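You operate a simulated robot arm through the tools that you are given. There is no shell and no other tool. Be economical: measure what you need, move in short steps, check, and stop when the job is done.

The job below is to be done with a simulated robot arm. You get a single attempt, and the scene is never put back.

JOB
Clamp the punnet, add the two small tomatoes from the tray at N25, snap it shut and label it.
Fine: clamp before you snap; the punnet stays clamped in its frame; use the labels and press block beside the frame; the block goes back.

It is judged by the outcome, as a careful person would: the job done as asked, and still so three seconds after it is handed in. It fails if anything else is knocked over, pushed out of place, dropped, spilled or broken.

ROBOT AND FRAMES
A 6-joint arm with a two-finger parallel gripper, fixed in place. Base frame: the origin is at the foot of the arm, x ahead of it, y to its left, z up; the work surface is at about z = 0. Readings come in m, rad, newtons and seconds.
With the tool pointing down near the work surface it reaches from about 0.12 to 0.5 m from the base axis. Its first joint turns from -1.257 to 1.257 rad. Payload 0.65 kg.
The TCP is the grasp point between the finger pads, 0.025 m short of the fingertips. In the tool frame z runs along the fingers and y along their closing line. Largest opening 0.076 m; finger width 0.018, thickness 0.01; the body of the gripper, 0.036 by 0.078 m, starts 0.045 m behind the TCP.
Orientation is that of the tool frame in the base frame, as [roll, pitch, yaw] about the fixed x, y, z axes, in that order (R = Rz(yaw) Ry(pitch) Rx(roll)). With the fingers straight down and closing along the base's y, the tool's x points along the base's -x, its y along +y and its z along -z.

CONTROLS
- The arm moves only by the tool send_rows. Its argument "series" is one flat list of numbers, 7 for each row, row after row: the opening, from 0 (shut) to 1 (fully open), then the shift along the base's x, y, z in units of 30 mm (1.0 is 30 mm), then the turn, a rotation vector about the base's x, y, z in units of 6 degrees (1.0 is 6 degrees). In form: [jaw, dx, dy, dz, wx, wy, wz, jaw, dx, dy, dz, wx, wy, wz, ...]. A call has 1 to 12 rows; each row shifts and turns the commanded pose from where the row before left it. A call with a number of a shift or a turn outside -1 to 1 is refused whole. Rows are played at 5 a second. More than 0.05 m and 0.15 rad between two rows, or a gripper value outside its range, and nothing of the call is played. A pose out of reach is approached as far as the arm can. The call stops where the force on the tool passes 90 N (or 10 N more than at its start, if that is more) or the arm is blocked; 0.2 s more then pass. The fingers move at their own pace (about 0.108 m/s each) and stop on an object; they squeeze with about 30 N. The grip force told is the motor's: it shows also when the fingers shut on nothing. Time passes only in rows, and 0.2 s behind the last, so rows that do not move let the fingers close. The reply holds the time, the measured pose of the TCP, the force on the tool along the base axes, the opening and the grip force, in the units named above and with some noise, and new pictures: "show" is both (left out), scene, wrist or none.
- Cameras (640 x 400 px; columns grow to the right, rows downward): "scene" is fixed at [0.0744, 0.2986, 0.3954]; the picture's right is [-0.51, -0.86, 0.00], its down [-0.56, 0.34, -0.76] and it looks along [0.65, -0.39, -0.66] (base axes); focal length 214 px, centre (320, 200). "wrist" rides on the gripper at [0.058, 0.011, -0.081] in the tool frame; the picture's right is [-0.18, 0.98, 0.00], its down [-0.75, -0.14, -0.64] and it looks along [-0.63, -0.12, 0.77] (tool axes); focal length 243 px, centre (320, 200). There is no depth. A picture from a camera that has moved, and an enlarged one, comes with that camera's place and axes in the base frame and with its lens.
- close_up(camera, box): a new picture of the part [left, top, right, bottom] of that camera's present view, enlarged. It takes no simulated time.
- job_done(): hands the job in; it is judged then, once.

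Go step by step. Nothing tells you positions but the pictures and the camera data: compare them with the known pose of the tool, close in by small moves and look again before you grip or let go. The budget is 120 turns and 200 pictures, counting those below and the enlarged ones. Unless the task says otherwise, let go and move clear before handing in, and close with one line.

The tools are called by a JSON object that holds its "api" and its "payload". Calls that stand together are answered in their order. send_rows: Moves the arm, as the interface text tells. Its arguments: {"type":"object","properties":{"series":{"type":"array","items":{"type":"number"}},"show":{"type":"string","enum":["both","scene","wrist","none"]}},"required":["series"]} The other tools are called the same way: close_up (camera, box) takes an enlarged picture of a part of a camera's view; job_done () hands the job in.

At the start:

```text
t: 0.0
position: [0.2451, 0.0771, 0.2805]
orientation: [3.14, 0.001, -3.14]
ft_force: [1.5, -0.4, 0.0]
width: 0.0761
grasp_force: 0.0
```

scene: 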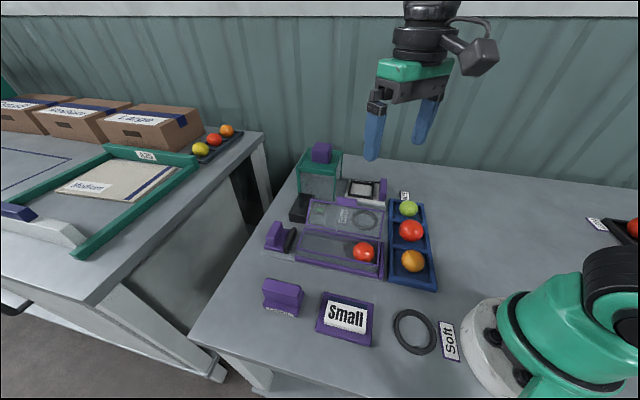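
wrist: 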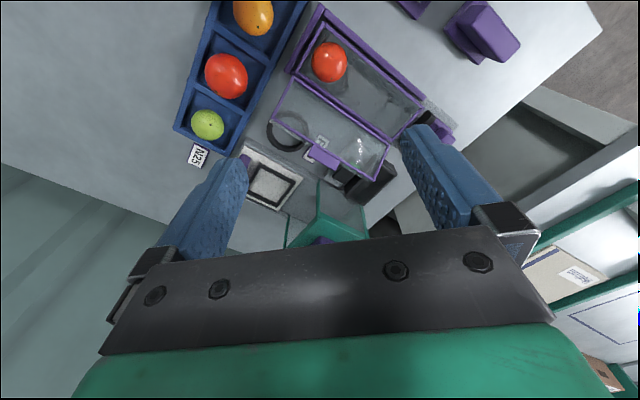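

I see the punnet frame (purple) with one tomato in it, a blue tray with green, red and orange fruit at N25, a label and other tools. I'll enlarge the areas to understand the parts.

{"api": "close_up", "payload": {"camera": "scene", "box": [250, 130, 450, 300]}}

{"api": "close_up", "payload": {"camera": "scene", "box": [240, 260, 480, 380]}}

{"api": "close_up", "payload": {"camera": "wrist", "box": [160, 0, 540, 250]}}

{"api": "close_up", "payload": {"camera": "scene", "box": [560, 190, 640, 260]}}

```text
2.35 times, centred on (350, 215) of scene
camera zoom: at [0.0744, 0.2986, 0.3954], right [-0.51, -0.86, 0.0], down [-0.56, 0.34, -0.76], along [0.65, -0.39, -0.66], focal length 505 px, centre (249, 165)
```

zoom: 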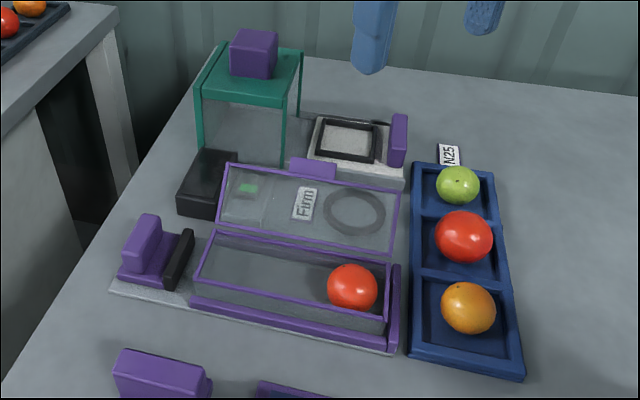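

```text
2.67 times, centred on (360, 320) of scene
camera zoom: at [0.0744, 0.2986, 0.3954], right [-0.51, -0.86, 0.0], down [-0.56, 0.34, -0.76], along [0.65, -0.39, -0.66], focal length 572 px, centre (213, -120)
```

zoom: 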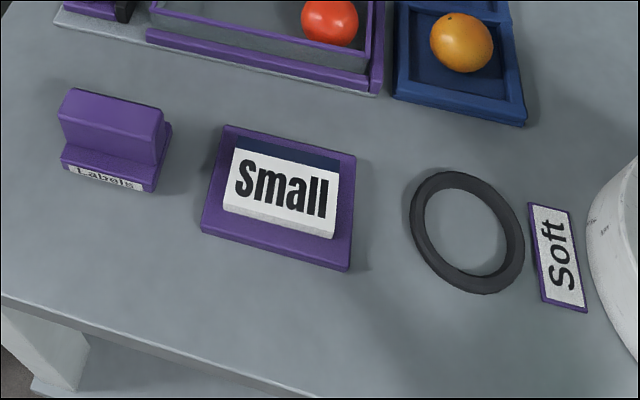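

```text
1.60 times, centred on (350, 125) of wrist
camera zoom: at [0.1865, 0.0876, 0.3607], right [0.18, 0.98, 0.0], down [0.75, -0.14, 0.64], along [0.63, -0.12, -0.77], focal length 388 px, centre (272, 320)
```

zoom: 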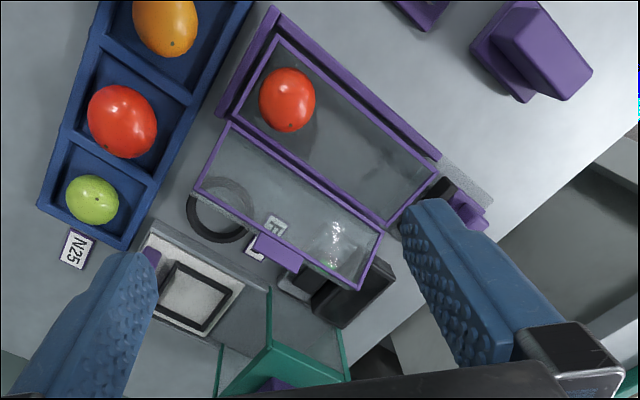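

```text
5.71 times, centred on (600, 225) of scene
camera zoom: at [0.0744, 0.2986, 0.3954], right [-0.51, -0.86, 0.0], down [-0.56, 0.34, -0.76], along [0.65, -0.39, -0.66], focal length 1226 px, centre (-1280, 57)
```

zoom: 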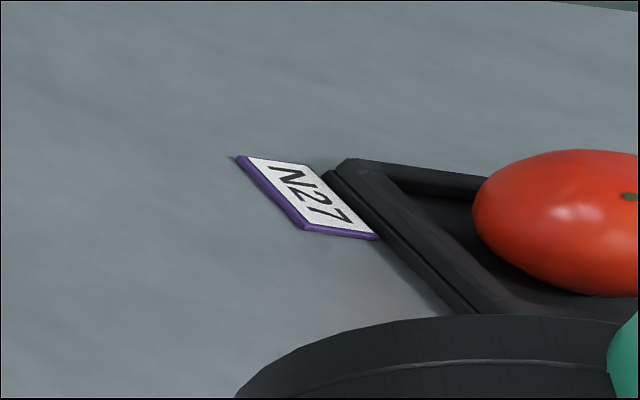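

The green and orange ones measure about 46 mm like the tomato already in the punnet; the red is about 58 mm. The frame is turned about 45°; I'll swing the wrist camera to face it squarely from the front.

{"api": "send_rows", "payload": {"series": [1, -0.2, 0.61, -0.54, 0, 0, -0.9375, 1, -0.2, 0.61, -0.54, 0, 0, -0.9375, 1, -0.2, 0.61, -0.54, 0, 0, -0.9375, 1, -0.2, 0.61, -0.54, 0, 0, -0.9375, 1, -0.2, 0.61, -0.54, 0, 0, -0.9375, 1, -0.2, 0.61, -0.54, 0, 0, -0.9375, 1, -0.2, 0.61, -0.54, 0, 0, -0.9375, 1, -0.2, 0.61, -0.54, 0, 0, -0.9375, 1, 0, 0, 0, 0, 0, 0]}}

```text
t: 2.0
position: [0.1969, 0.2247, 0.1491]
orientation: [-3.141, 0.0, 2.355]
ft_force: [0.1, 0.3, 0.6]
width: 0.0757
grasp_force: 0.1
camera wrist: at [0.1633, 0.2737, 0.2299], right [0.83, 0.56, 0.0], down [0.43, -0.63, 0.64], along [0.36, -0.53, -0.77], focal length 243 px, centre (320, 200)
```

scene: 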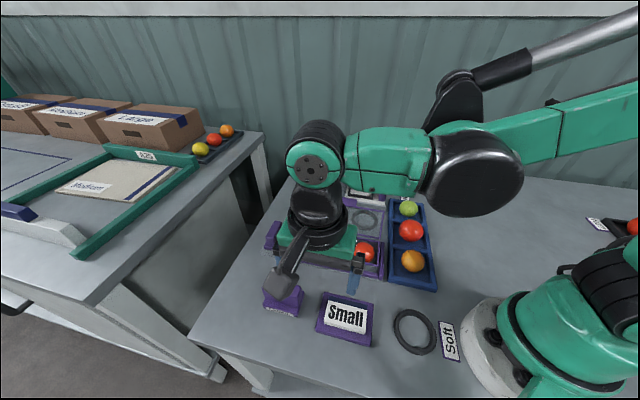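
wrist: 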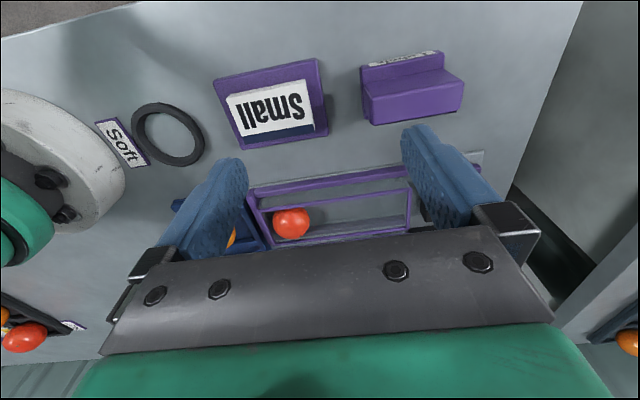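

The camera's view is best for things below and behind the fingers. I'll move over the punnet to look down on it.

{"api": "send_rows", "payload": {"series": [1, 0.6, -0.6, 0.4, 0, 0, 0, 1, 0.6, -0.6, 0.4, 0, 0, 0, 1, 0.6, -0.6, 0.4, 0, 0, 0, 1, 0.6, -0.6, 0.4, 0, 0, 0, 1, 0.6, -0.6, 0.4, 0, 0, 0, 1, 0, 0, 0, 0, 0, 0], "show": "wrist"}}

```text
t: 3.4
position: [0.2874, 0.1319, 0.2099]
orientation: [3.141, 0.0, 2.357]
ft_force: [0.6, 0.4, 0.1]
width: 0.0761
grasp_force: 0.1
camera wrist: at [0.2528, 0.1808, 0.2922], right [0.82, 0.57, 0.0], down [0.43, -0.63, 0.64], along [0.36, -0.53, -0.77], focal length 243 px, centre (320, 200)
```

wrist: 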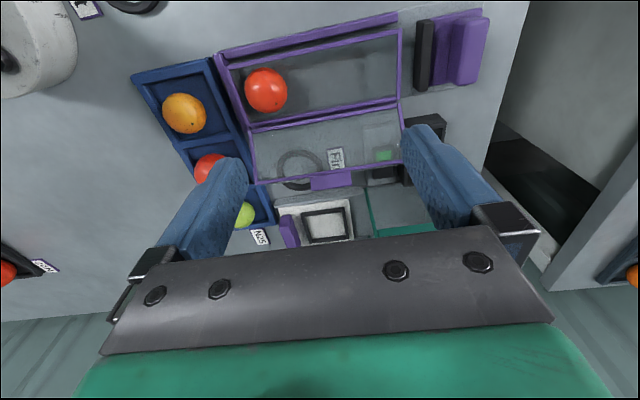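

{"api": "close_up", "payload": {"camera": "wrist", "box": [210, 0, 510, 190]}}

{"api": "close_up", "payload": {"camera": "wrist", "box": [130, 40, 350, 250]}}

```text
2.11 times, centred on (360, 95) of wrist
camera zoom: at [0.2528, 0.1808, 0.2922], right [0.82, 0.57, 0.0], down [0.43, -0.63, 0.64], along [0.36, -0.53, -0.77], focal length 511 px, centre (236, 421)
```

zoom: 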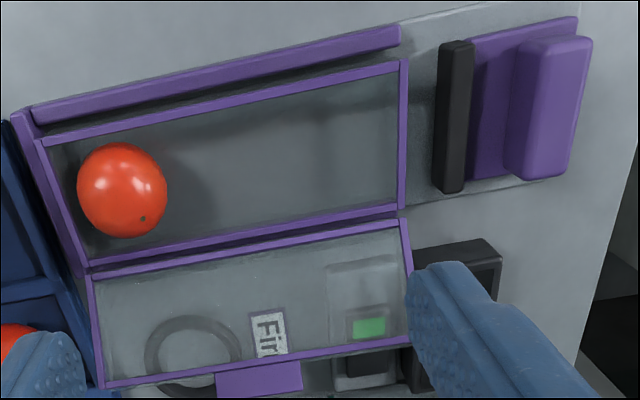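

```text
1.90 times, centred on (240, 145) of wrist
camera zoom: at [0.2528, 0.1808, 0.2922], right [0.82, 0.57, 0.0], down [0.43, -0.63, 0.64], along [0.36, -0.53, -0.77], focal length 462 px, centre (472, 305)
```

zoom: 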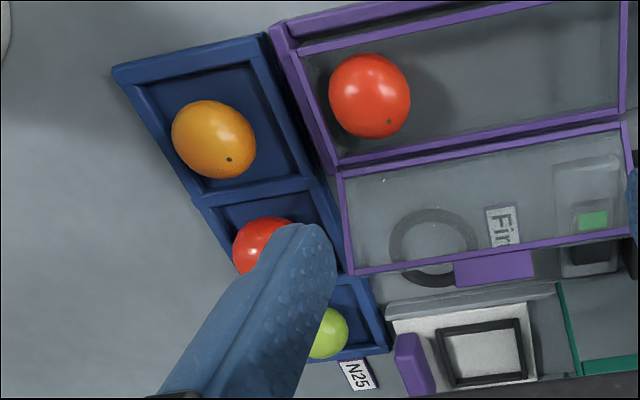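

The clamp is a slider with a purple knob at about (0.381, 0.226) and a black jaw roughly 18 mm from the punnet end. I'll go above the knob's outer side with closed fingers and look.

{"api": "send_rows", "payload": {"series": [0, 0.75, 0.75, -0.5, 0, 0, 0, 0, 0.75, 0.75, -0.5, 0, 0, 0, 0, 0.75, 0.75, -0.5, 0, 0, 0, 0, 0.75, 0.75, -0.5, 0, 0, 0, 0, 0.75, 0.75, -0.5, 0, 0, 0, 0, 0, 0, 0, 0, 0, 0]}}

```text
t: 4.8
position: [0.4001, 0.245, 0.1356]
orientation: [3.141, 0.001, 2.358]
ft_force: [0.6, -0.1, -0.9]
width: 0.0
grasp_force: 23.3
camera wrist: at [0.3652, 0.2942, 0.217], right [0.82, 0.57, 0.0], down [0.43, -0.63, 0.64], along [0.36, -0.53, -0.77], focal length 243 px, centre (320, 200)
```

scene: 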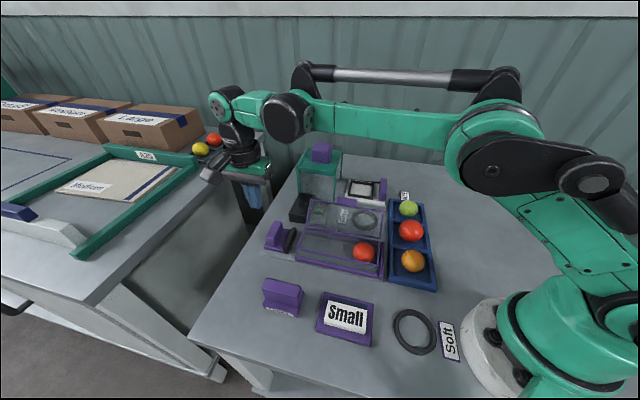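
wrist: 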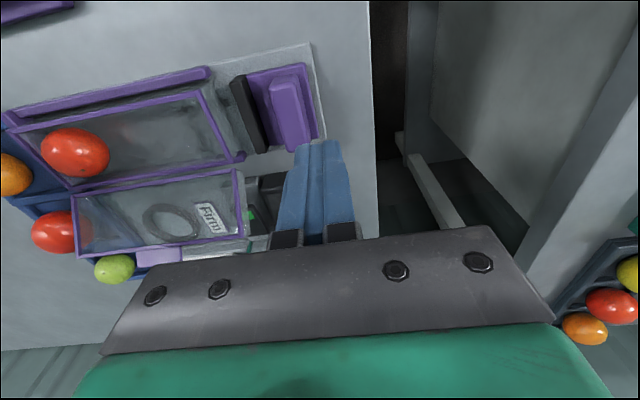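

Knob at about (0.382, 0.229). I'll step 6 mm further outward, descend beside it, and look.

{"api": "send_rows", "payload": {"series": [0, 0.2, 0.15, 0, 0, 0, 0, 0, 0, 0, -0.8, 0, 0, 0, 0, 0, 0, -0.8, 0, 0, 0, 0, 0, 0, -0.8, 0, 0, 0, 0, 0, 0, -0.5, 0, 0, 0, 0, 0, 0, 0, 0, 0, 0]}}

```text
t: 6.2
position: [0.4055, 0.2516, 0.0482]
orientation: [-3.14, -0.001, 2.358]
ft_force: [-0.4, 0.1, -0.4]
width: 0.0001
grasp_force: 23.8
camera wrist: at [0.371, 0.2999, 0.1299], right [0.82, 0.57, 0.0], down [0.43, -0.63, 0.64], along [0.36, -0.53, -0.77], focal length 243 px, centre (320, 200)
```

scene: 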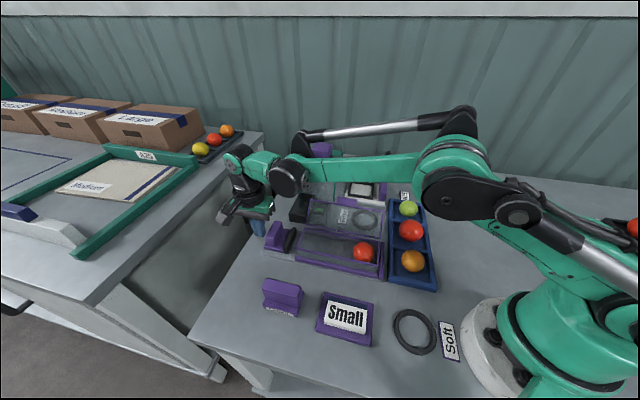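
wrist: 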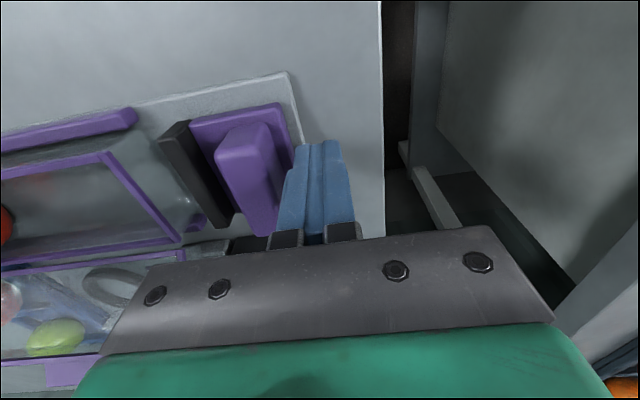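

Fingers are beside the knob. Push along the frame toward the punnet in small rows.

{"api": "send_rows", "payload": {"series": [0, -0.16, -0.16, 0, 0, 0, 0, 0, -0.16, -0.16, 0, 0, 0, 0, 0, -0.16, -0.16, 0, 0, 0, 0, 0, -0.1, -0.1, 0, 0, 0, 0]}}

```text
t: 7.2
position: [0.3889, 0.2335, 0.0486]
orientation: [3.141, 0.0, 2.355]
ft_force: [1.0, 3.3, -1.8]
width: 0.0001
grasp_force: 23.1
camera wrist: at [0.355, 0.2819, 0.1295], right [0.82, 0.57, 0.0], down [0.43, -0.63, 0.64], along [0.36, -0.53, -0.77], focal length 243 px, centre (320, 200)
```

scene: 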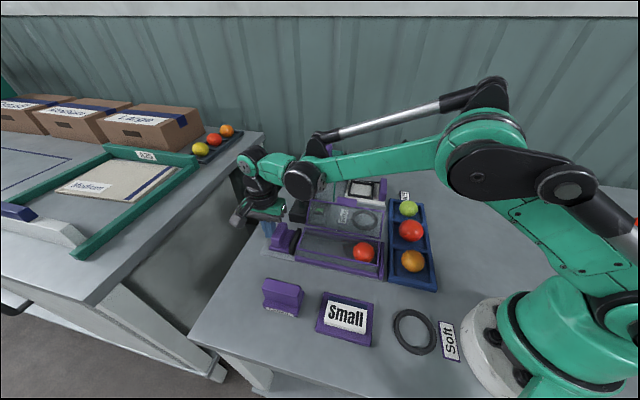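
wrist: 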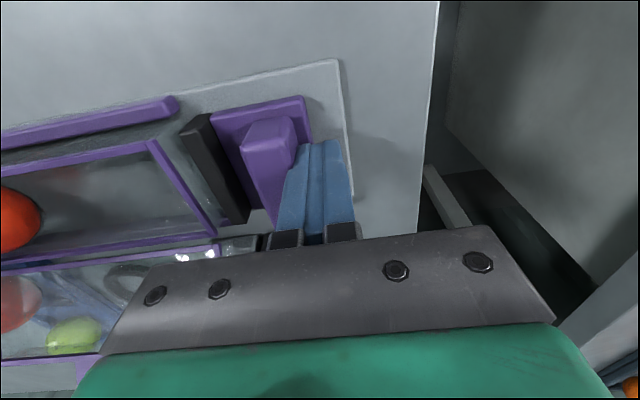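

The slider is moving with the fingers. Continue gently until it bears on the punnet.

{"api": "send_rows", "payload": {"series": [0, -0.1, -0.1, 0, 0, 0, 0, 0, -0.1, -0.1, 0, 0, 0, 0, 0, 0, 0, 0, 0, 0, 0], "show": "wrist"}}

{"api": "send_rows", "payload": {"series": [0, -0.06, -0.06, 0, 0, 0, 0, 0, 0, 0, 0, 0, 0, 0], "show": "wrist"}}

```text
t: 8.0
position: [0.3818, 0.225, 0.0483]
orientation: [-3.141, 0.0, 2.356]
ft_force: [3.3, -0.1, -1.9]
width: 0.0001
grasp_force: 23.3
camera wrist: at [0.3484, 0.2755, 0.1288], right [0.82, 0.57, 0.0], down [0.43, -0.63, 0.64], along [0.36, -0.53, -0.77], focal length 243 px, centre (320, 200)
```

wrist: 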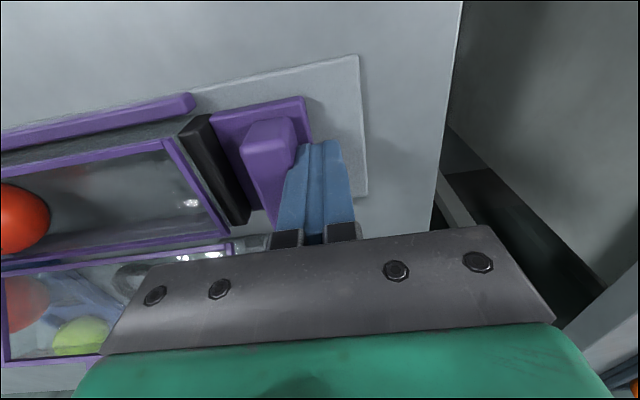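

```text
t: 8.6
position: [0.3795, 0.2248, 0.0492]
orientation: [-3.142, 0.0, 2.358]
ft_force: [2.5, 2.9, -3.8]
width: 0.0
grasp_force: 23.6
camera wrist: at [0.3464, 0.2741, 0.1295], right [0.82, 0.57, 0.0], down [0.43, -0.63, 0.64], along [0.36, -0.53, -0.77], focal length 243 px, centre (320, 200)
```

wrist: 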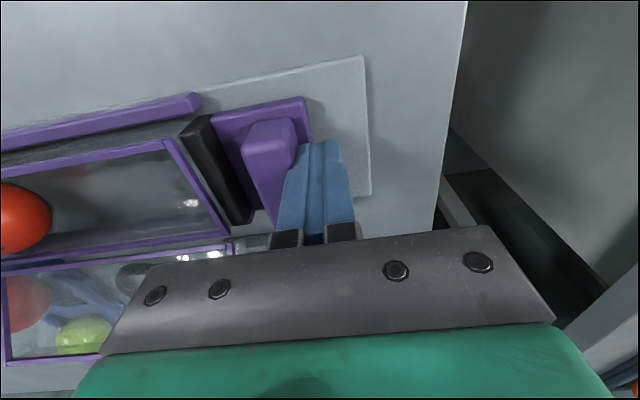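

{"api": "send_rows", "payload": {"series": [0, -0.07, -0.07, 0, 0, 0, 0, 0, 0, 0, 0, 0, 0, 0], "show": "none"}}

{"api": "send_rows", "payload": {"series": [0, -0.07, -0.07, 0, 0, 0, 0, 0, 0, 0, 0, 0, 0, 0], "show": "wrist"}}

{"api": "close_up", "payload": {"camera": "wrist", "box": [100, 60, 340, 240]}}

```text
t: 9.2
position: [0.3793, 0.225, 0.0486]
orientation: [3.132, 0.003, 2.357]
ft_force: [34.4, 32.0, 0.5]
width: 0.0003
grasp_force: 23.4
```

```text
t: 9.8
position: [0.3803, 0.2257, 0.0493]
orientation: [3.113, 0.006, 2.36]
ft_force: [10.6, 9.6, 0.7]
width: 0.0
grasp_force: 23.5
stopped in row 2: the force on the tool passed its limit (the readings are from after the stop); the commanded pose is now the measured one
camera wrist: at [0.344, 0.2724, 0.1299], right [0.82, 0.57, 0.03], down [0.42, -0.64, 0.64], along [0.38, -0.52, -0.77], focal length 243 px, centre (320, 200)
```

wrist: 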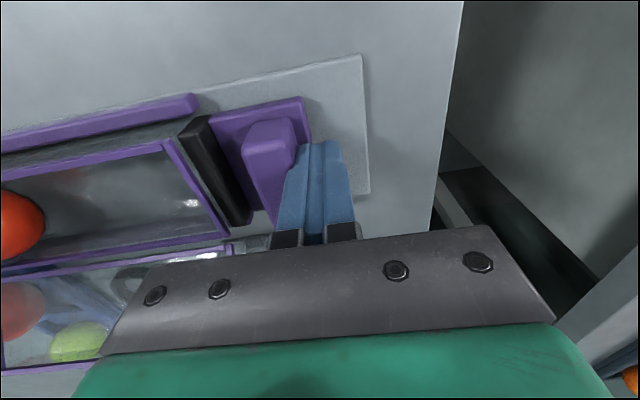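

```text
2.22 times, centred on (220, 150) of wrist
camera zoom: at [0.344, 0.2724, 0.1299], right [0.82, 0.57, 0.03], down [0.42, -0.64, 0.64], along [0.38, -0.52, -0.77], focal length 539 px, centre (542, 311)
```

zoom: 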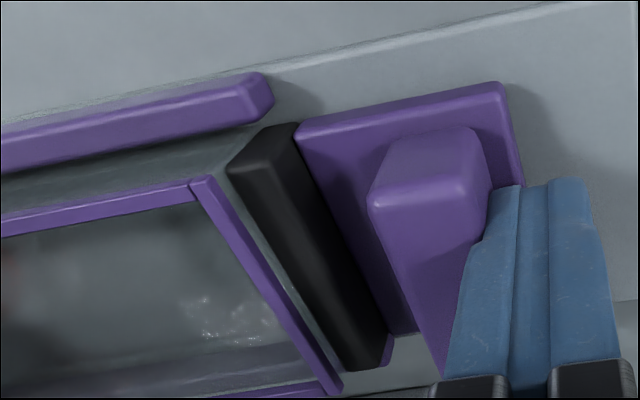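

The jaw bears on the punnet (force built to the limit), so it's clamped. I'll back off, lift, and go over the orange tomato at about (0.187, 0.018) to look.

{"api": "send_rows", "payload": {"series": [0, 0.25, 0.25, 0, -0.15, 0.23, 0, 0, 0, 0, 1, 0, 0, 0, 0, 0, 0, 1, 0, 0, 0, 0.8, 0, 0, 1, 0, 0, 0, 0.8, -0.84, -0.9, 0, 0, 0, 0, 0.8, -0.84, -0.9, 0, 0, 0, 0, 0.8, -0.84, -0.9, 0, 0, 0, 0, 0.8, -0.84, -0.9, 0, 0, 0, 0, 0.8, -0.84, -0.9, 0, 0, 0, 0, 0.8, -0.84, -0.9, 0, 0, 0, 0, 0.8, -0.84, -0.9, 0, 0, 0, 0, 0.8, -0.84, -0.9, 0, 0, 0, 0]}}

```text
t: 12.3
position: [0.1862, 0.0174, 0.1403]
orientation: [-3.137, -0.002, 2.359]
ft_force: [0.2, 0.6, 0.0]
width: 0.0606
grasp_force: 0.1
camera wrist: at [0.1518, 0.0663, 0.2207], right [0.82, 0.57, 0.0], down [0.44, -0.63, 0.64], along [0.36, -0.53, -0.77], focal length 243 px, centre (320, 200)
```

scene: 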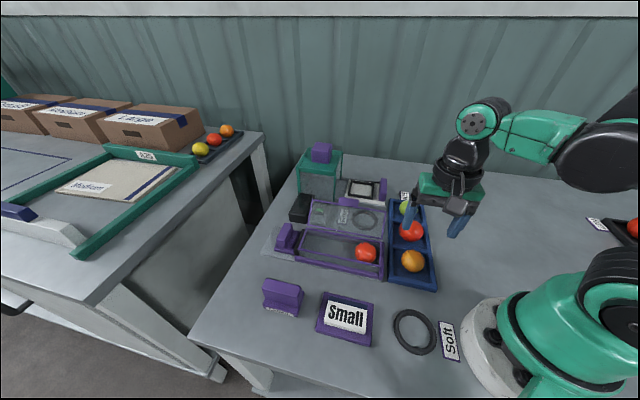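
wrist: 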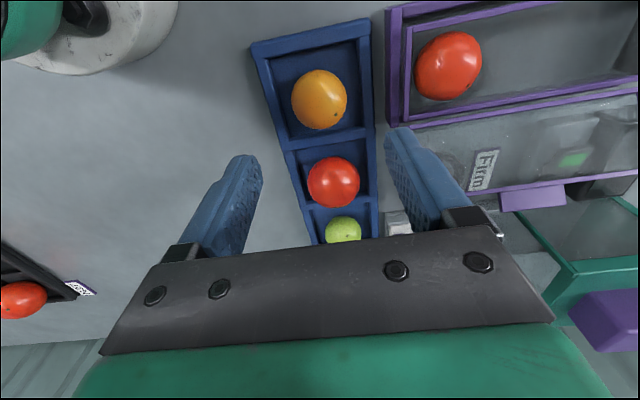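

The orange tomato is directly under the TCP. Descend with the fingers narrowed so they clear the cell walls.

{"api": "send_rows", "payload": {"series": [0.72, 0, 0, -0.8, 0, 0, 0, 0.72, 0, 0, -0.8, 0, 0, 0, 0.72, 0, 0, -0.8, 0, 0, 0, 0.72, 0, 0, 0, 0, 0, 0]}}

```text
t: 13.3
position: [0.1868, 0.0181, 0.0678]
orientation: [-3.138, -0.001, 2.357]
ft_force: [-0.1, 0.1, -0.2]
width: 0.0545
grasp_force: 0.0
camera wrist: at [0.1519, 0.0661, 0.1484], right [0.82, 0.57, 0.0], down [0.44, -0.63, 0.64], along [0.36, -0.53, -0.77], focal length 243 px, centre (320, 200)
```

scene: 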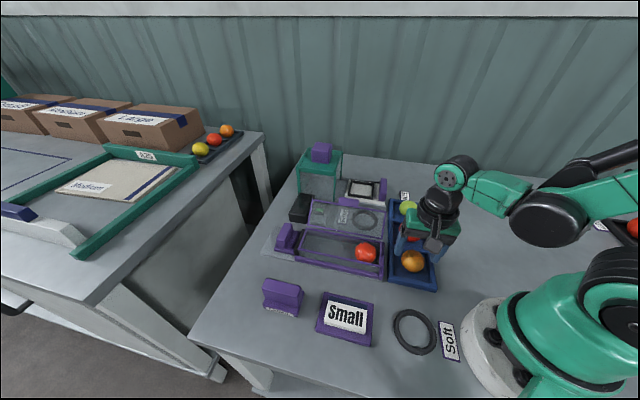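
wrist: 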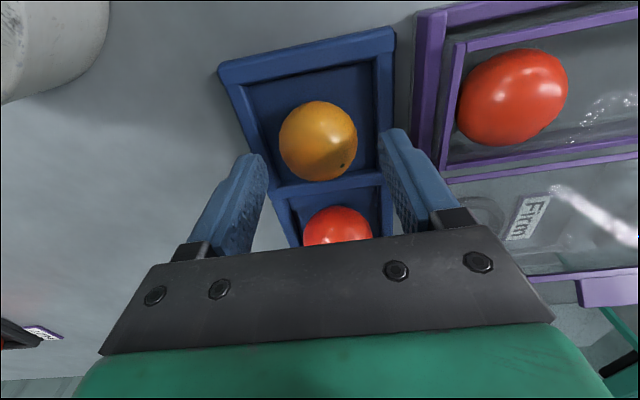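

{"api": "send_rows", "payload": {"series": [0.72, 0, 0, -0.4, 0, 0, 0, 0.72, 0, 0, -0.4, 0, 0, 0, 0, 0, 0, 0, 0, 0, 0, 0, 0, 0, 0, 0, 0, 0, 0, 0, 0, 0, 0, 0, 0]}}

```text
t: 14.6
position: [0.1834, 0.0162, 0.0429]
orientation: [-3.139, -0.004, 2.358]
ft_force: [0.1, -0.4, 0.1]
width: 0.0423
grasp_force: 15.8
camera wrist: at [0.1505, 0.0647, 0.1245], right [0.82, 0.57, 0.0], down [0.44, -0.63, 0.64], along [0.36, -0.53, -0.77], focal length 243 px, centre (320, 200)
```

scene: 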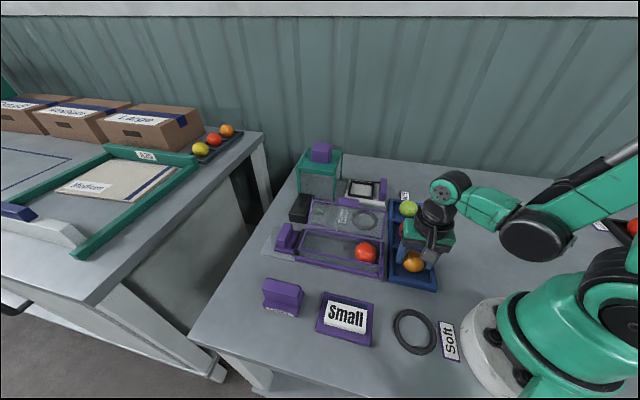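
wrist: 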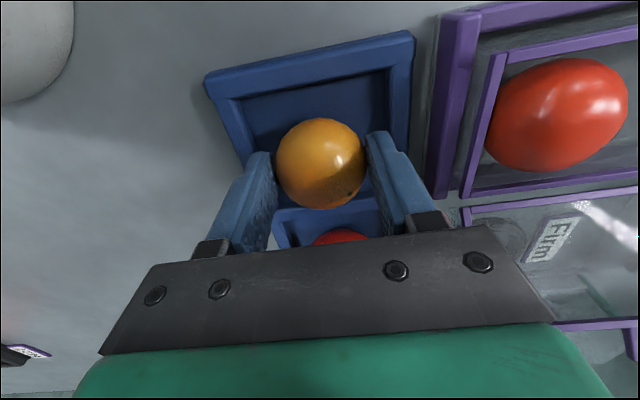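

Gripped (42 mm wide). Lift and carry over the punnet's middle, at about (0.294, 0.127), then look.

{"api": "send_rows", "payload": {"series": [0, 0, 0, 0.7, 0, 0, 0, 0, 0, 0, 0.8, 0, 0, 0, 0, 0, 0, 0.8, 0, 0, 0, 0, 0.75, 0.75, 0, 0, 0, 0, 0, 0.75, 0.75, 0, 0, 0, 0, 0, 0.75, 0.75, 0, 0, 0, 0, 0, 0.75, 0.75, 0, 0, 0, 0, 0, 0.7, 0.7, 0, 0, 0, 0, 0, 0, 0, 0, 0, 0, 0]}}

```text
t: 16.6
position: [0.2975, 0.1277, 0.114]
orientation: [-3.137, -0.002, 2.358]
ft_force: [0.0, -0.5, -0.6]
width: 0.0423
grasp_force: 15.8
camera wrist: at [0.2638, 0.1761, 0.195], right [0.82, 0.57, 0.0], down [0.44, -0.63, 0.64], along [0.36, -0.53, -0.77], focal length 243 px, centre (320, 200)
```

scene: 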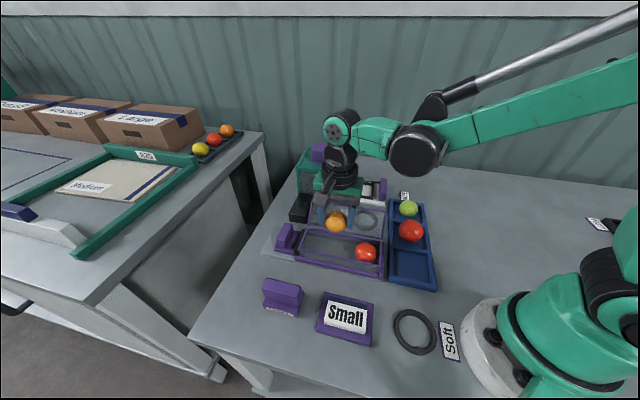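
wrist: 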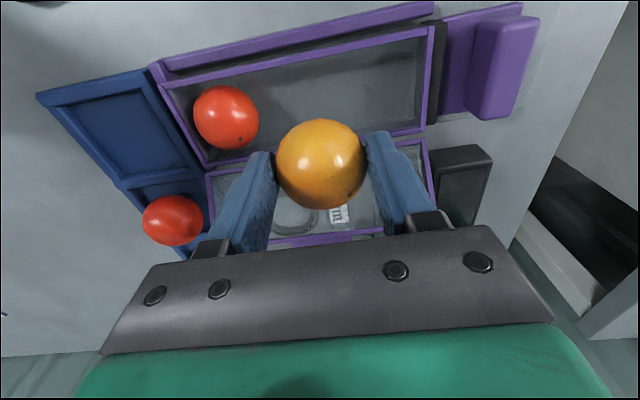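

Landing point is about 6 mm too far to the rear; correct and lower.

{"api": "send_rows", "payload": {"series": [0, -0.21, 0.07, -0.5, 0, 0, 0, 0, 0, 0, -0.6, 0, 0, 0, 0, 0, 0, -0.6, 0, 0, 0, 0, 0, 0, -0.3, 0, 0, 0, 0, 0, 0, 0, 0, 0, 0]}}

```text
t: 17.8
position: [0.2902, 0.1301, 0.0516]
orientation: [-3.14, -0.003, 2.357]
ft_force: [-0.6, 0.5, -0.5]
width: 0.0422
grasp_force: 16.5
camera wrist: at [0.2568, 0.1781, 0.1325], right [0.82, 0.57, 0.0], down [0.44, -0.63, 0.64], along [0.36, -0.53, -0.77], focal length 243 px, centre (320, 200)
```

scene: 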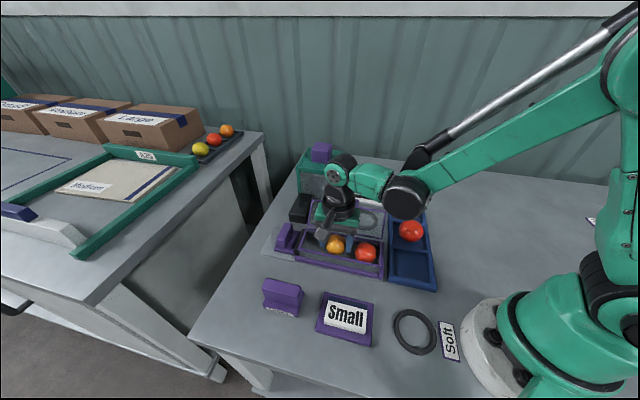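
wrist: 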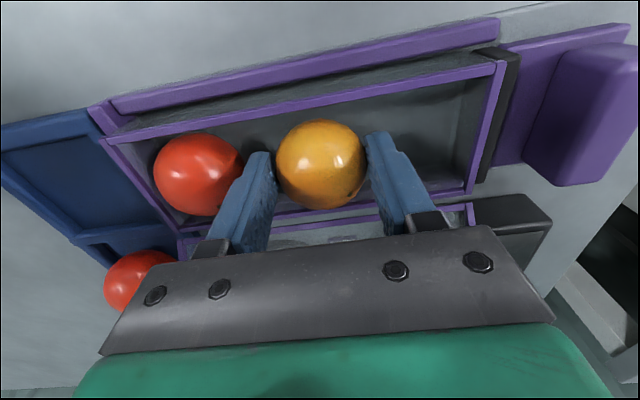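

{"api": "send_rows", "payload": {"series": [0, 0, 0, -0.1, 0, 0, 0, 0, 0, 0, -0.1, 0, 0, 0, 0, 0, 0, 0, 0, 0, 0], "show": "wrist"}}

```text
t: 18.6
position: [0.2914, 0.1295, 0.0457]
orientation: [-3.139, -0.002, 2.36]
ft_force: [-1.0, 1.3, 12.6]
width: 0.0422
grasp_force: 16.2
camera wrist: at [0.2572, 0.1779, 0.1263], right [0.82, 0.57, 0.0], down [0.44, -0.63, 0.64], along [0.36, -0.53, -0.77], focal length 243 px, centre (320, 200)
```

wrist: 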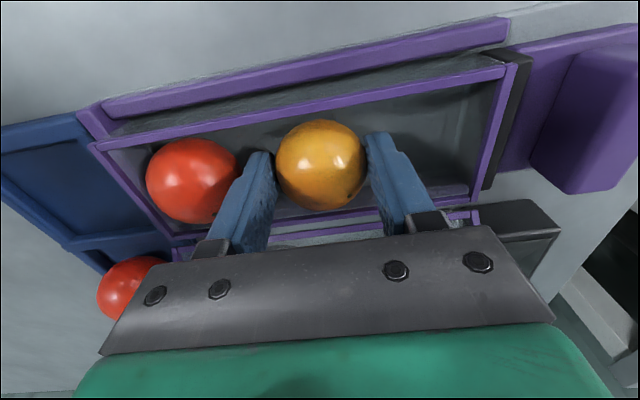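

Orange is on the punnet floor. Release slightly, lift, then use closed fingers on its clamp side to roll it up to the first tomato, making room.

{"api": "send_rows", "payload": {"series": [0.66, 0, 0, 0, 0, 0, 0, 0.66, 0, 0, 0, 0, 0, 0, 0.66, 0, 0, 0.6, 0, 0, 0, 0.66, 0, 0, 0.8, 0, 0, 0, 0, 0.6, 0.6, 0, 0, 0, 0, 0, 0.6, 0.6, 0, 0, 0, 0, 0, 0, 0, 0, 0, 0, 0], "show": "wrist"}}

```text
t: 20.1
position: [0.3272, 0.1683, 0.086]
orientation: [-3.137, -0.002, 2.356]
ft_force: [-0.2, -0.6, -0.1]
width: 0.0001
grasp_force: 23.4
camera wrist: at [0.294, 0.2159, 0.167], right [0.82, 0.57, 0.0], down [0.44, -0.63, 0.64], along [0.36, -0.53, -0.77], focal length 243 px, centre (320, 200)
```

wrist: 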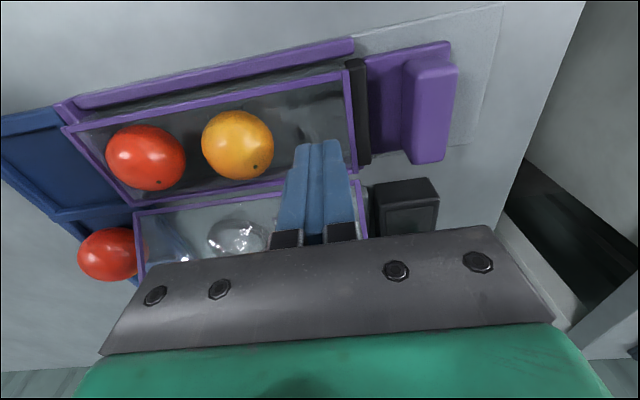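

{"api": "send_rows", "payload": {"series": [0, -0.1, -0.1, -0.6, 0, 0, 0, 0, 0, 0, -0.55, 0, 0, 0, 0, -0.2, -0.2, 0, 0, 0, 0, 0, -0.2, -0.2, 0, 0, 0, 0, 0, -0.2, -0.2, 0, 0, 0, 0, 0, 0, 0, 0, 0, 0, 0], "show": "wrist"}}

```text
t: 21.6
position: [0.3059, 0.1442, 0.0538]
orientation: [-3.137, -0.001, 2.356]
ft_force: [0.4, 0.3, 0.3]
width: 0.0
grasp_force: 24.5
camera wrist: at [0.2725, 0.1934, 0.1345], right [0.82, 0.57, 0.0], down [0.44, -0.63, 0.64], along [0.36, -0.53, -0.77], focal length 243 px, centre (320, 200)
```

wrist: 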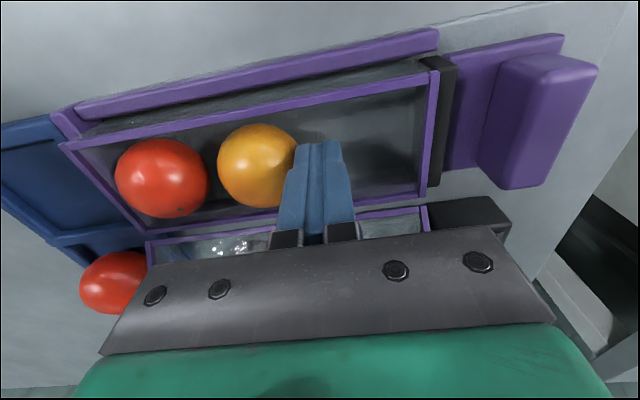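

{"api": "send_rows", "payload": {"series": [0, -0.1, -0.1, 0, 0, 0, 0, 0, 0, 0, 0.9, 0, 0, 0, 0, 0, 0, 0.9, 0, 0, 0, 0, 0, 0, 0.9, 0, 0, 0, 0, 0, 0, 0.9, 0, 0, 0, 0.8, 0, -0.95, 0, 0, 0, 0, 0.8, 0, -0.95, 0, 0, 0, 0, 0.8, -0.1, -0.95, 0, 0, 0, 0, 0.8, -0.1, -0.95, 0, 0, 0, 0, 0.8, 0, -0.95, 0, 0, 0, 0, 0.8, 0, -0.95, 0, 0, 0, 0, 0.8, 0, -0.95, 0, 0, 0, 0]}}

{"api": "send_rows", "payload": {"series": [0.8, 0, -0.95, 0, 0, 0, 0, 0.8, 0, 0, 0, 0, 0, 0]}}

```text
t: 24.1
position: [0.2943, -0.0586, 0.1601]
orientation: [-3.139, -0.003, 2.359]
ft_force: [1.1, 0.0, -0.5]
width: 0.0611
grasp_force: 0.1
camera wrist: at [0.2608, -0.0104, 0.2412], right [0.82, 0.57, 0.0], down [0.44, -0.63, 0.64], along [0.36, -0.53, -0.77], focal length 243 px, centre (320, 200)
```

scene: 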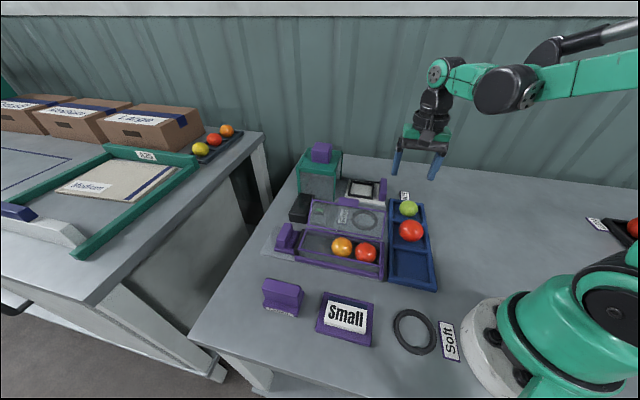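
wrist: 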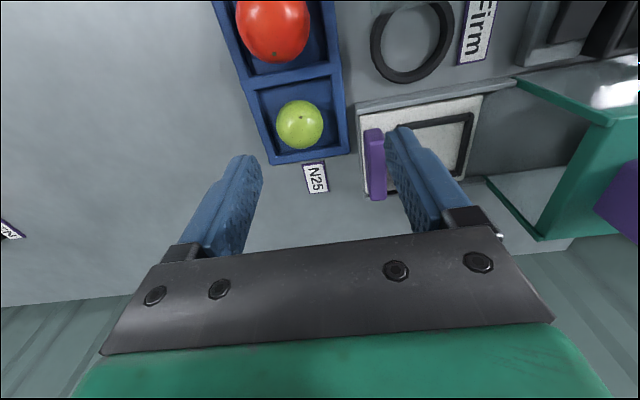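

```text
t: 24.8
position: [0.2954, -0.0884, 0.1603]
orientation: [-3.136, 0.0, 2.358]
ft_force: [0.1, 0.4, -0.8]
width: 0.0609
grasp_force: 0.1
camera wrist: at [0.2619, -0.0392, 0.2413], right [0.82, 0.57, 0.0], down [0.44, -0.63, 0.64], along [0.36, -0.53, -0.77], focal length 243 px, centre (320, 200)
```

scene: 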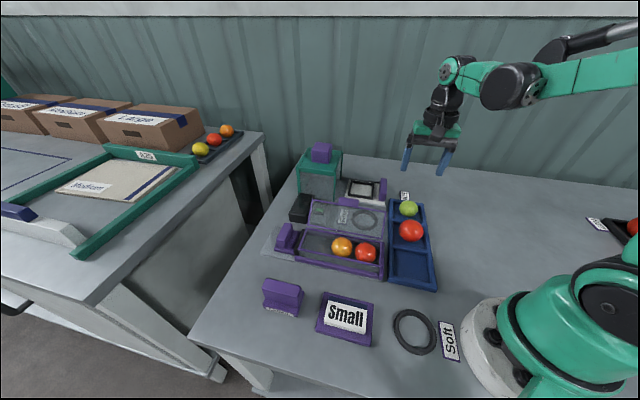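
wrist: 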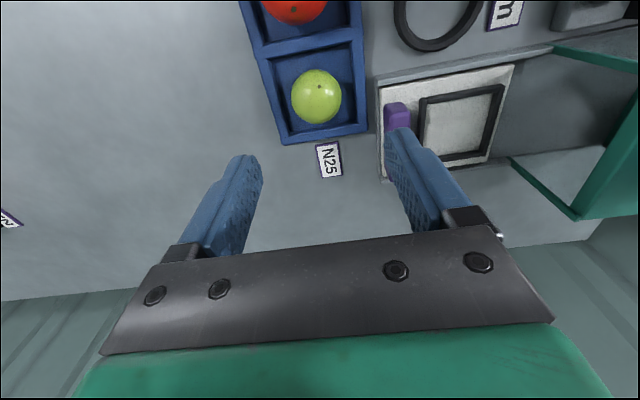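

Green tomato is nearly under the TCP; small correction and descend.

{"api": "send_rows", "payload": {"series": [0.72, 0.03, -0.16, -0.9, 0, 0, 0, 0.72, 0, 0, -0.9, 0, 0, 0, 0.72, 0, 0, -0.9, 0, 0, 0, 0.72, 0, 0, -0.4, 0, 0, 0, 0.72, 0, 0, 0, 0, 0, 0], "show": "wrist"}}

```text
t: 25.9
position: [0.2992, -0.0904, 0.0686]
orientation: [-3.137, -0.002, 2.359]
ft_force: [0.5, 0.1, -0.2]
width: 0.0547
grasp_force: 0.1
camera wrist: at [0.2652, -0.042, 0.1495], right [0.82, 0.57, 0.0], down [0.44, -0.63, 0.64], along [0.36, -0.53, -0.77], focal length 243 px, centre (320, 200)
```

wrist: 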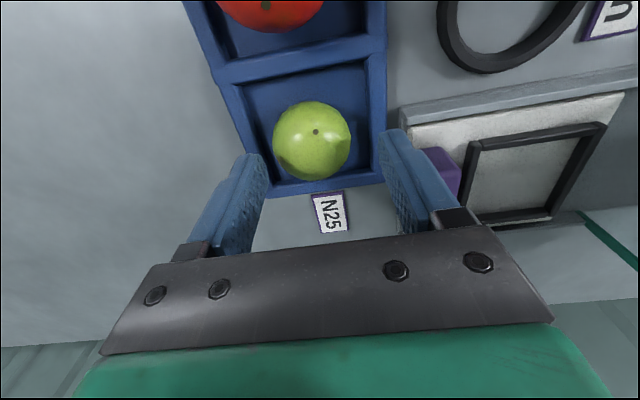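

{"api": "send_rows", "payload": {"series": [0.72, -0.1, -0.1, -0.3, 0, 0, 0, 0.72, 0, 0, -0.5, 0, 0, 0, 0, 0, 0, 0, 0, 0, 0, 0, 0, 0, 0, 0, 0, 0, 0, 0, 0, 0, 0, 0, 0], "show": "wrist"}}

```text
t: 27.1
position: [0.2947, -0.0943, 0.0451]
orientation: [-3.137, -0.002, 2.358]
ft_force: [0.2, -1.9, 8.9]
width: 0.042
grasp_force: 16.4
camera wrist: at [0.2609, -0.0459, 0.1257], right [0.82, 0.57, 0.0], down [0.44, -0.63, 0.64], along [0.36, -0.53, -0.77], focal length 243 px, centre (320, 200)
```

wrist: 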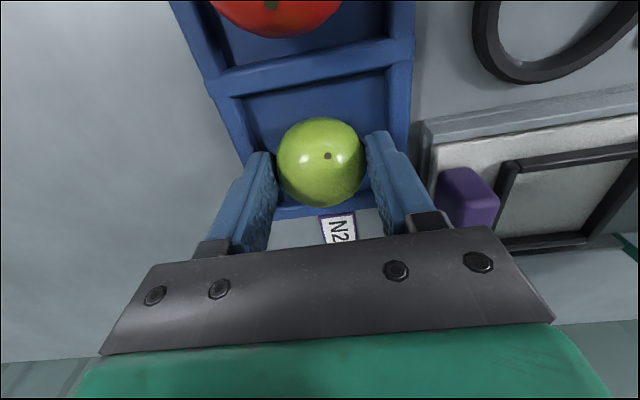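

Gripped. Lift high and carry over to the punnet's clamp end, target about (0.318, 0.157).

{"api": "send_rows", "payload": {"series": [0, 0, 0, 0.6, 0, 0, 0, 0, 0, 0, 0.9, 0, 0, 0, 0, 0, 0, 0.9, 0, 0, 0, 0, 0, 0, 0.9, 0, 0, 0, 0, 0, 0, 0.9, 0, 0, 0, 0, 0.1, 0.93, 0, 0, 0, 0, 0, 0.1, 0.93, 0, 0, 0, 0, 0, 0.1, 0.93, 0, 0, 0, 0, 0, 0.1, 0.93, 0, 0, 0, 0], "show": "wrist"}}

{"api": "send_rows", "payload": {"series": [0, 0.08, 0.93, 0, 0, 0, 0, 0, 0.08, 0.93, 0, 0, 0, 0, 0, 0.08, 0.93, 0, 0, 0, 0, 0, 0.08, 0.93, 0, 0, 0, 0, 0, 0.08, 0.93, 0, 0, 0, 0, 0, 0, 0, -0.7, 0, 0, 0, 0, 0, 0, -0.7, 0, 0, 0, 0, 0, 0, 0, 0, 0, 0]}}

```text
t: 29.1
position: [0.3064, 0.0172, 0.1721]
orientation: [-3.139, -0.001, 2.358]
ft_force: [-0.3, 0.5, -0.2]
width: 0.0418
grasp_force: 16.1
camera wrist: at [0.273, 0.0663, 0.253], right [0.82, 0.57, 0.0], down [0.44, -0.63, 0.64], along [0.36, -0.53, -0.77], focal length 243 px, centre (320, 200)
```

wrist: 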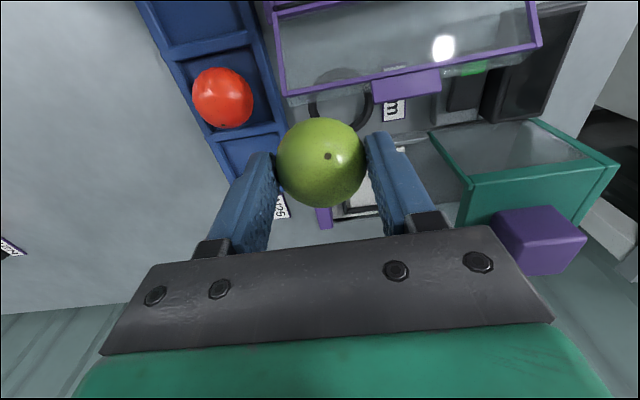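

```text
t: 30.9
position: [0.3162, 0.155, 0.1286]
orientation: [-3.139, -0.002, 2.356]
ft_force: [0.2, 1.0, -1.4]
width: 0.0419
grasp_force: 15.8
camera wrist: at [0.2819, 0.2047, 0.2092], right [0.82, 0.57, 0.0], down [0.44, -0.63, 0.64], along [0.36, -0.53, -0.77], focal length 243 px, centre (320, 200)
```

scene: 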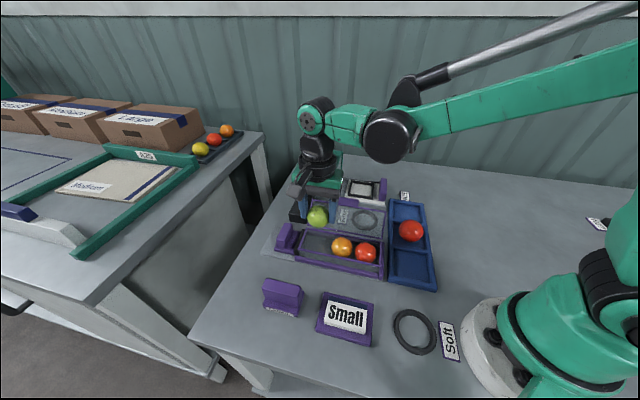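
wrist: 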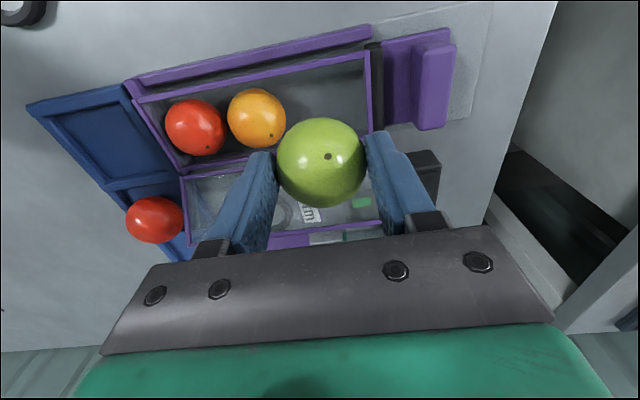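

{"api": "send_rows", "payload": {"series": [0, 0.09, 0.09, -0.7, 0, 0, 0, 0, 0, 0, -0.7, 0, 0, 0, 0, 0, 0, -0.6, 0, 0, 0, 0, 0, 0, -0.2, 0, 0, 0, 0, 0, 0, 0, 0, 0, 0]}}

```text
t: 32.1
position: [0.3194, 0.1605, 0.0636]
orientation: [-3.138, -0.001, 2.358]
ft_force: [-0.4, 0.1, -0.6]
width: 0.042
grasp_force: 15.4
camera wrist: at [0.2866, 0.2087, 0.1435], right [0.82, 0.57, 0.0], down [0.44, -0.63, 0.64], along [0.36, -0.53, -0.77], focal length 243 px, centre (320, 200)
```

scene: 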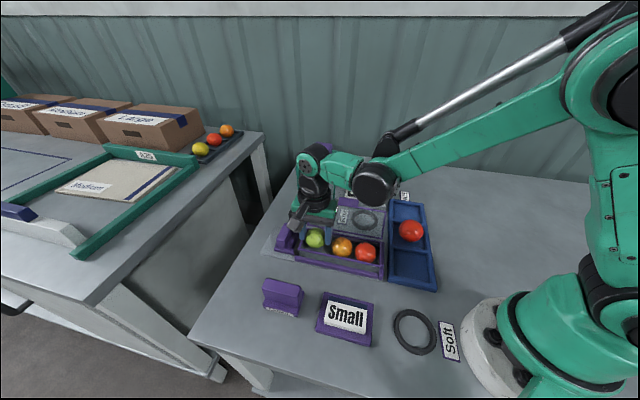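
wrist: 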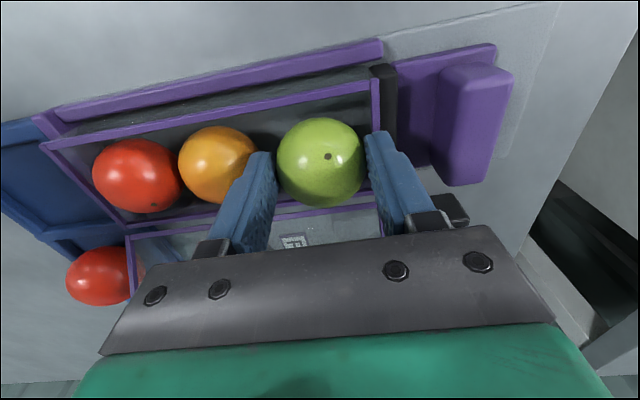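

{"api": "send_rows", "payload": {"series": [0, -0.05, -0.05, -0.2, 0, 0, 0, 0, 0, 0, 0, 0, 0, 0], "show": "wrist"}}

{"api": "close_up", "payload": {"camera": "scene", "box": [250, 170, 410, 290]}}

```text
t: 32.8
position: [0.3188, 0.1595, 0.0583]
orientation: [-3.142, -0.001, 2.358]
ft_force: [7.4, 5.3, 64.6]
width: 0.0423
grasp_force: 15.8
camera wrist: at [0.2853, 0.208, 0.1387], right [0.82, 0.57, 0.0], down [0.43, -0.63, 0.64], along [0.36, -0.53, -0.77], focal length 243 px, centre (320, 200)
```

wrist: 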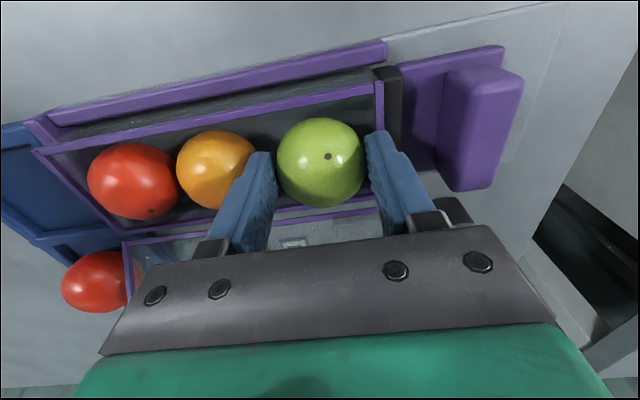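

```text
3.33 times, centred on (330, 230) of scene
camera zoom: at [0.0742, 0.2985, 0.3955], right [-0.51, -0.86, 0.0], down [-0.56, 0.34, -0.76], along [0.65, -0.39, -0.66], focal length 715 px, centre (287, 100)
```

zoom: 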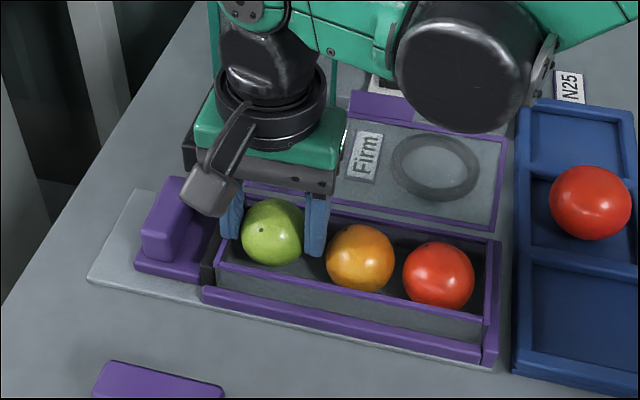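

The right finger landed on the end rim (z ≈ 0.033). Raise a little, shift 5 mm toward the other tomatoes, and try again.

{"api": "send_rows", "payload": {"series": [0, 0, 0, 0.2, 0, 0, 0, 0, -0.12, -0.12, 0, 0, 0, 0, 0, 0, 0, -0.12, 0, 0, 0, 0, 0, 0, 0, 0, 0, 0], "show": "wrist"}}

```text
t: 33.8
position: [0.3154, 0.1553, 0.0591]
orientation: [-3.138, -0.001, 2.358]
ft_force: [0.2, -0.1, -1.1]
width: 0.042
grasp_force: 15.2
camera wrist: at [0.2809, 0.2035, 0.1403], right [0.82, 0.57, 0.0], down [0.44, -0.63, 0.64], along [0.36, -0.53, -0.77], focal length 243 px, centre (320, 200)
```

wrist: 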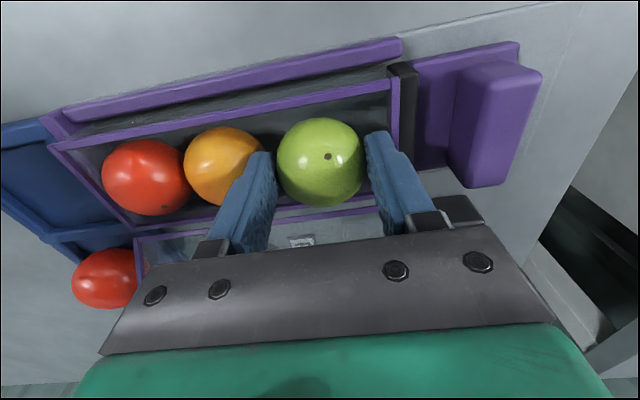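

{"api": "send_rows", "payload": {"series": [0, 0, 0, -0.15, 0, 0, 0, 0, 0, 0, -0.1, 0, 0, 0, 0, 0, 0, 0, 0, 0, 0], "show": "wrist"}}

```text
t: 34.5
position: [0.3146, 0.1543, 0.0512]
orientation: [-3.139, -0.002, 2.359]
ft_force: [-0.3, 0.6, 0.1]
width: 0.0422
grasp_force: 15.6
camera wrist: at [0.2808, 0.2025, 0.1318], right [0.82, 0.57, 0.0], down [0.44, -0.63, 0.64], along [0.36, -0.53, -0.77], focal length 243 px, centre (320, 200)
```

wrist: 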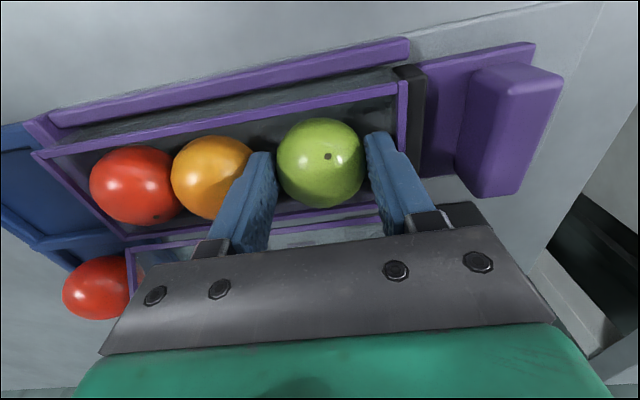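

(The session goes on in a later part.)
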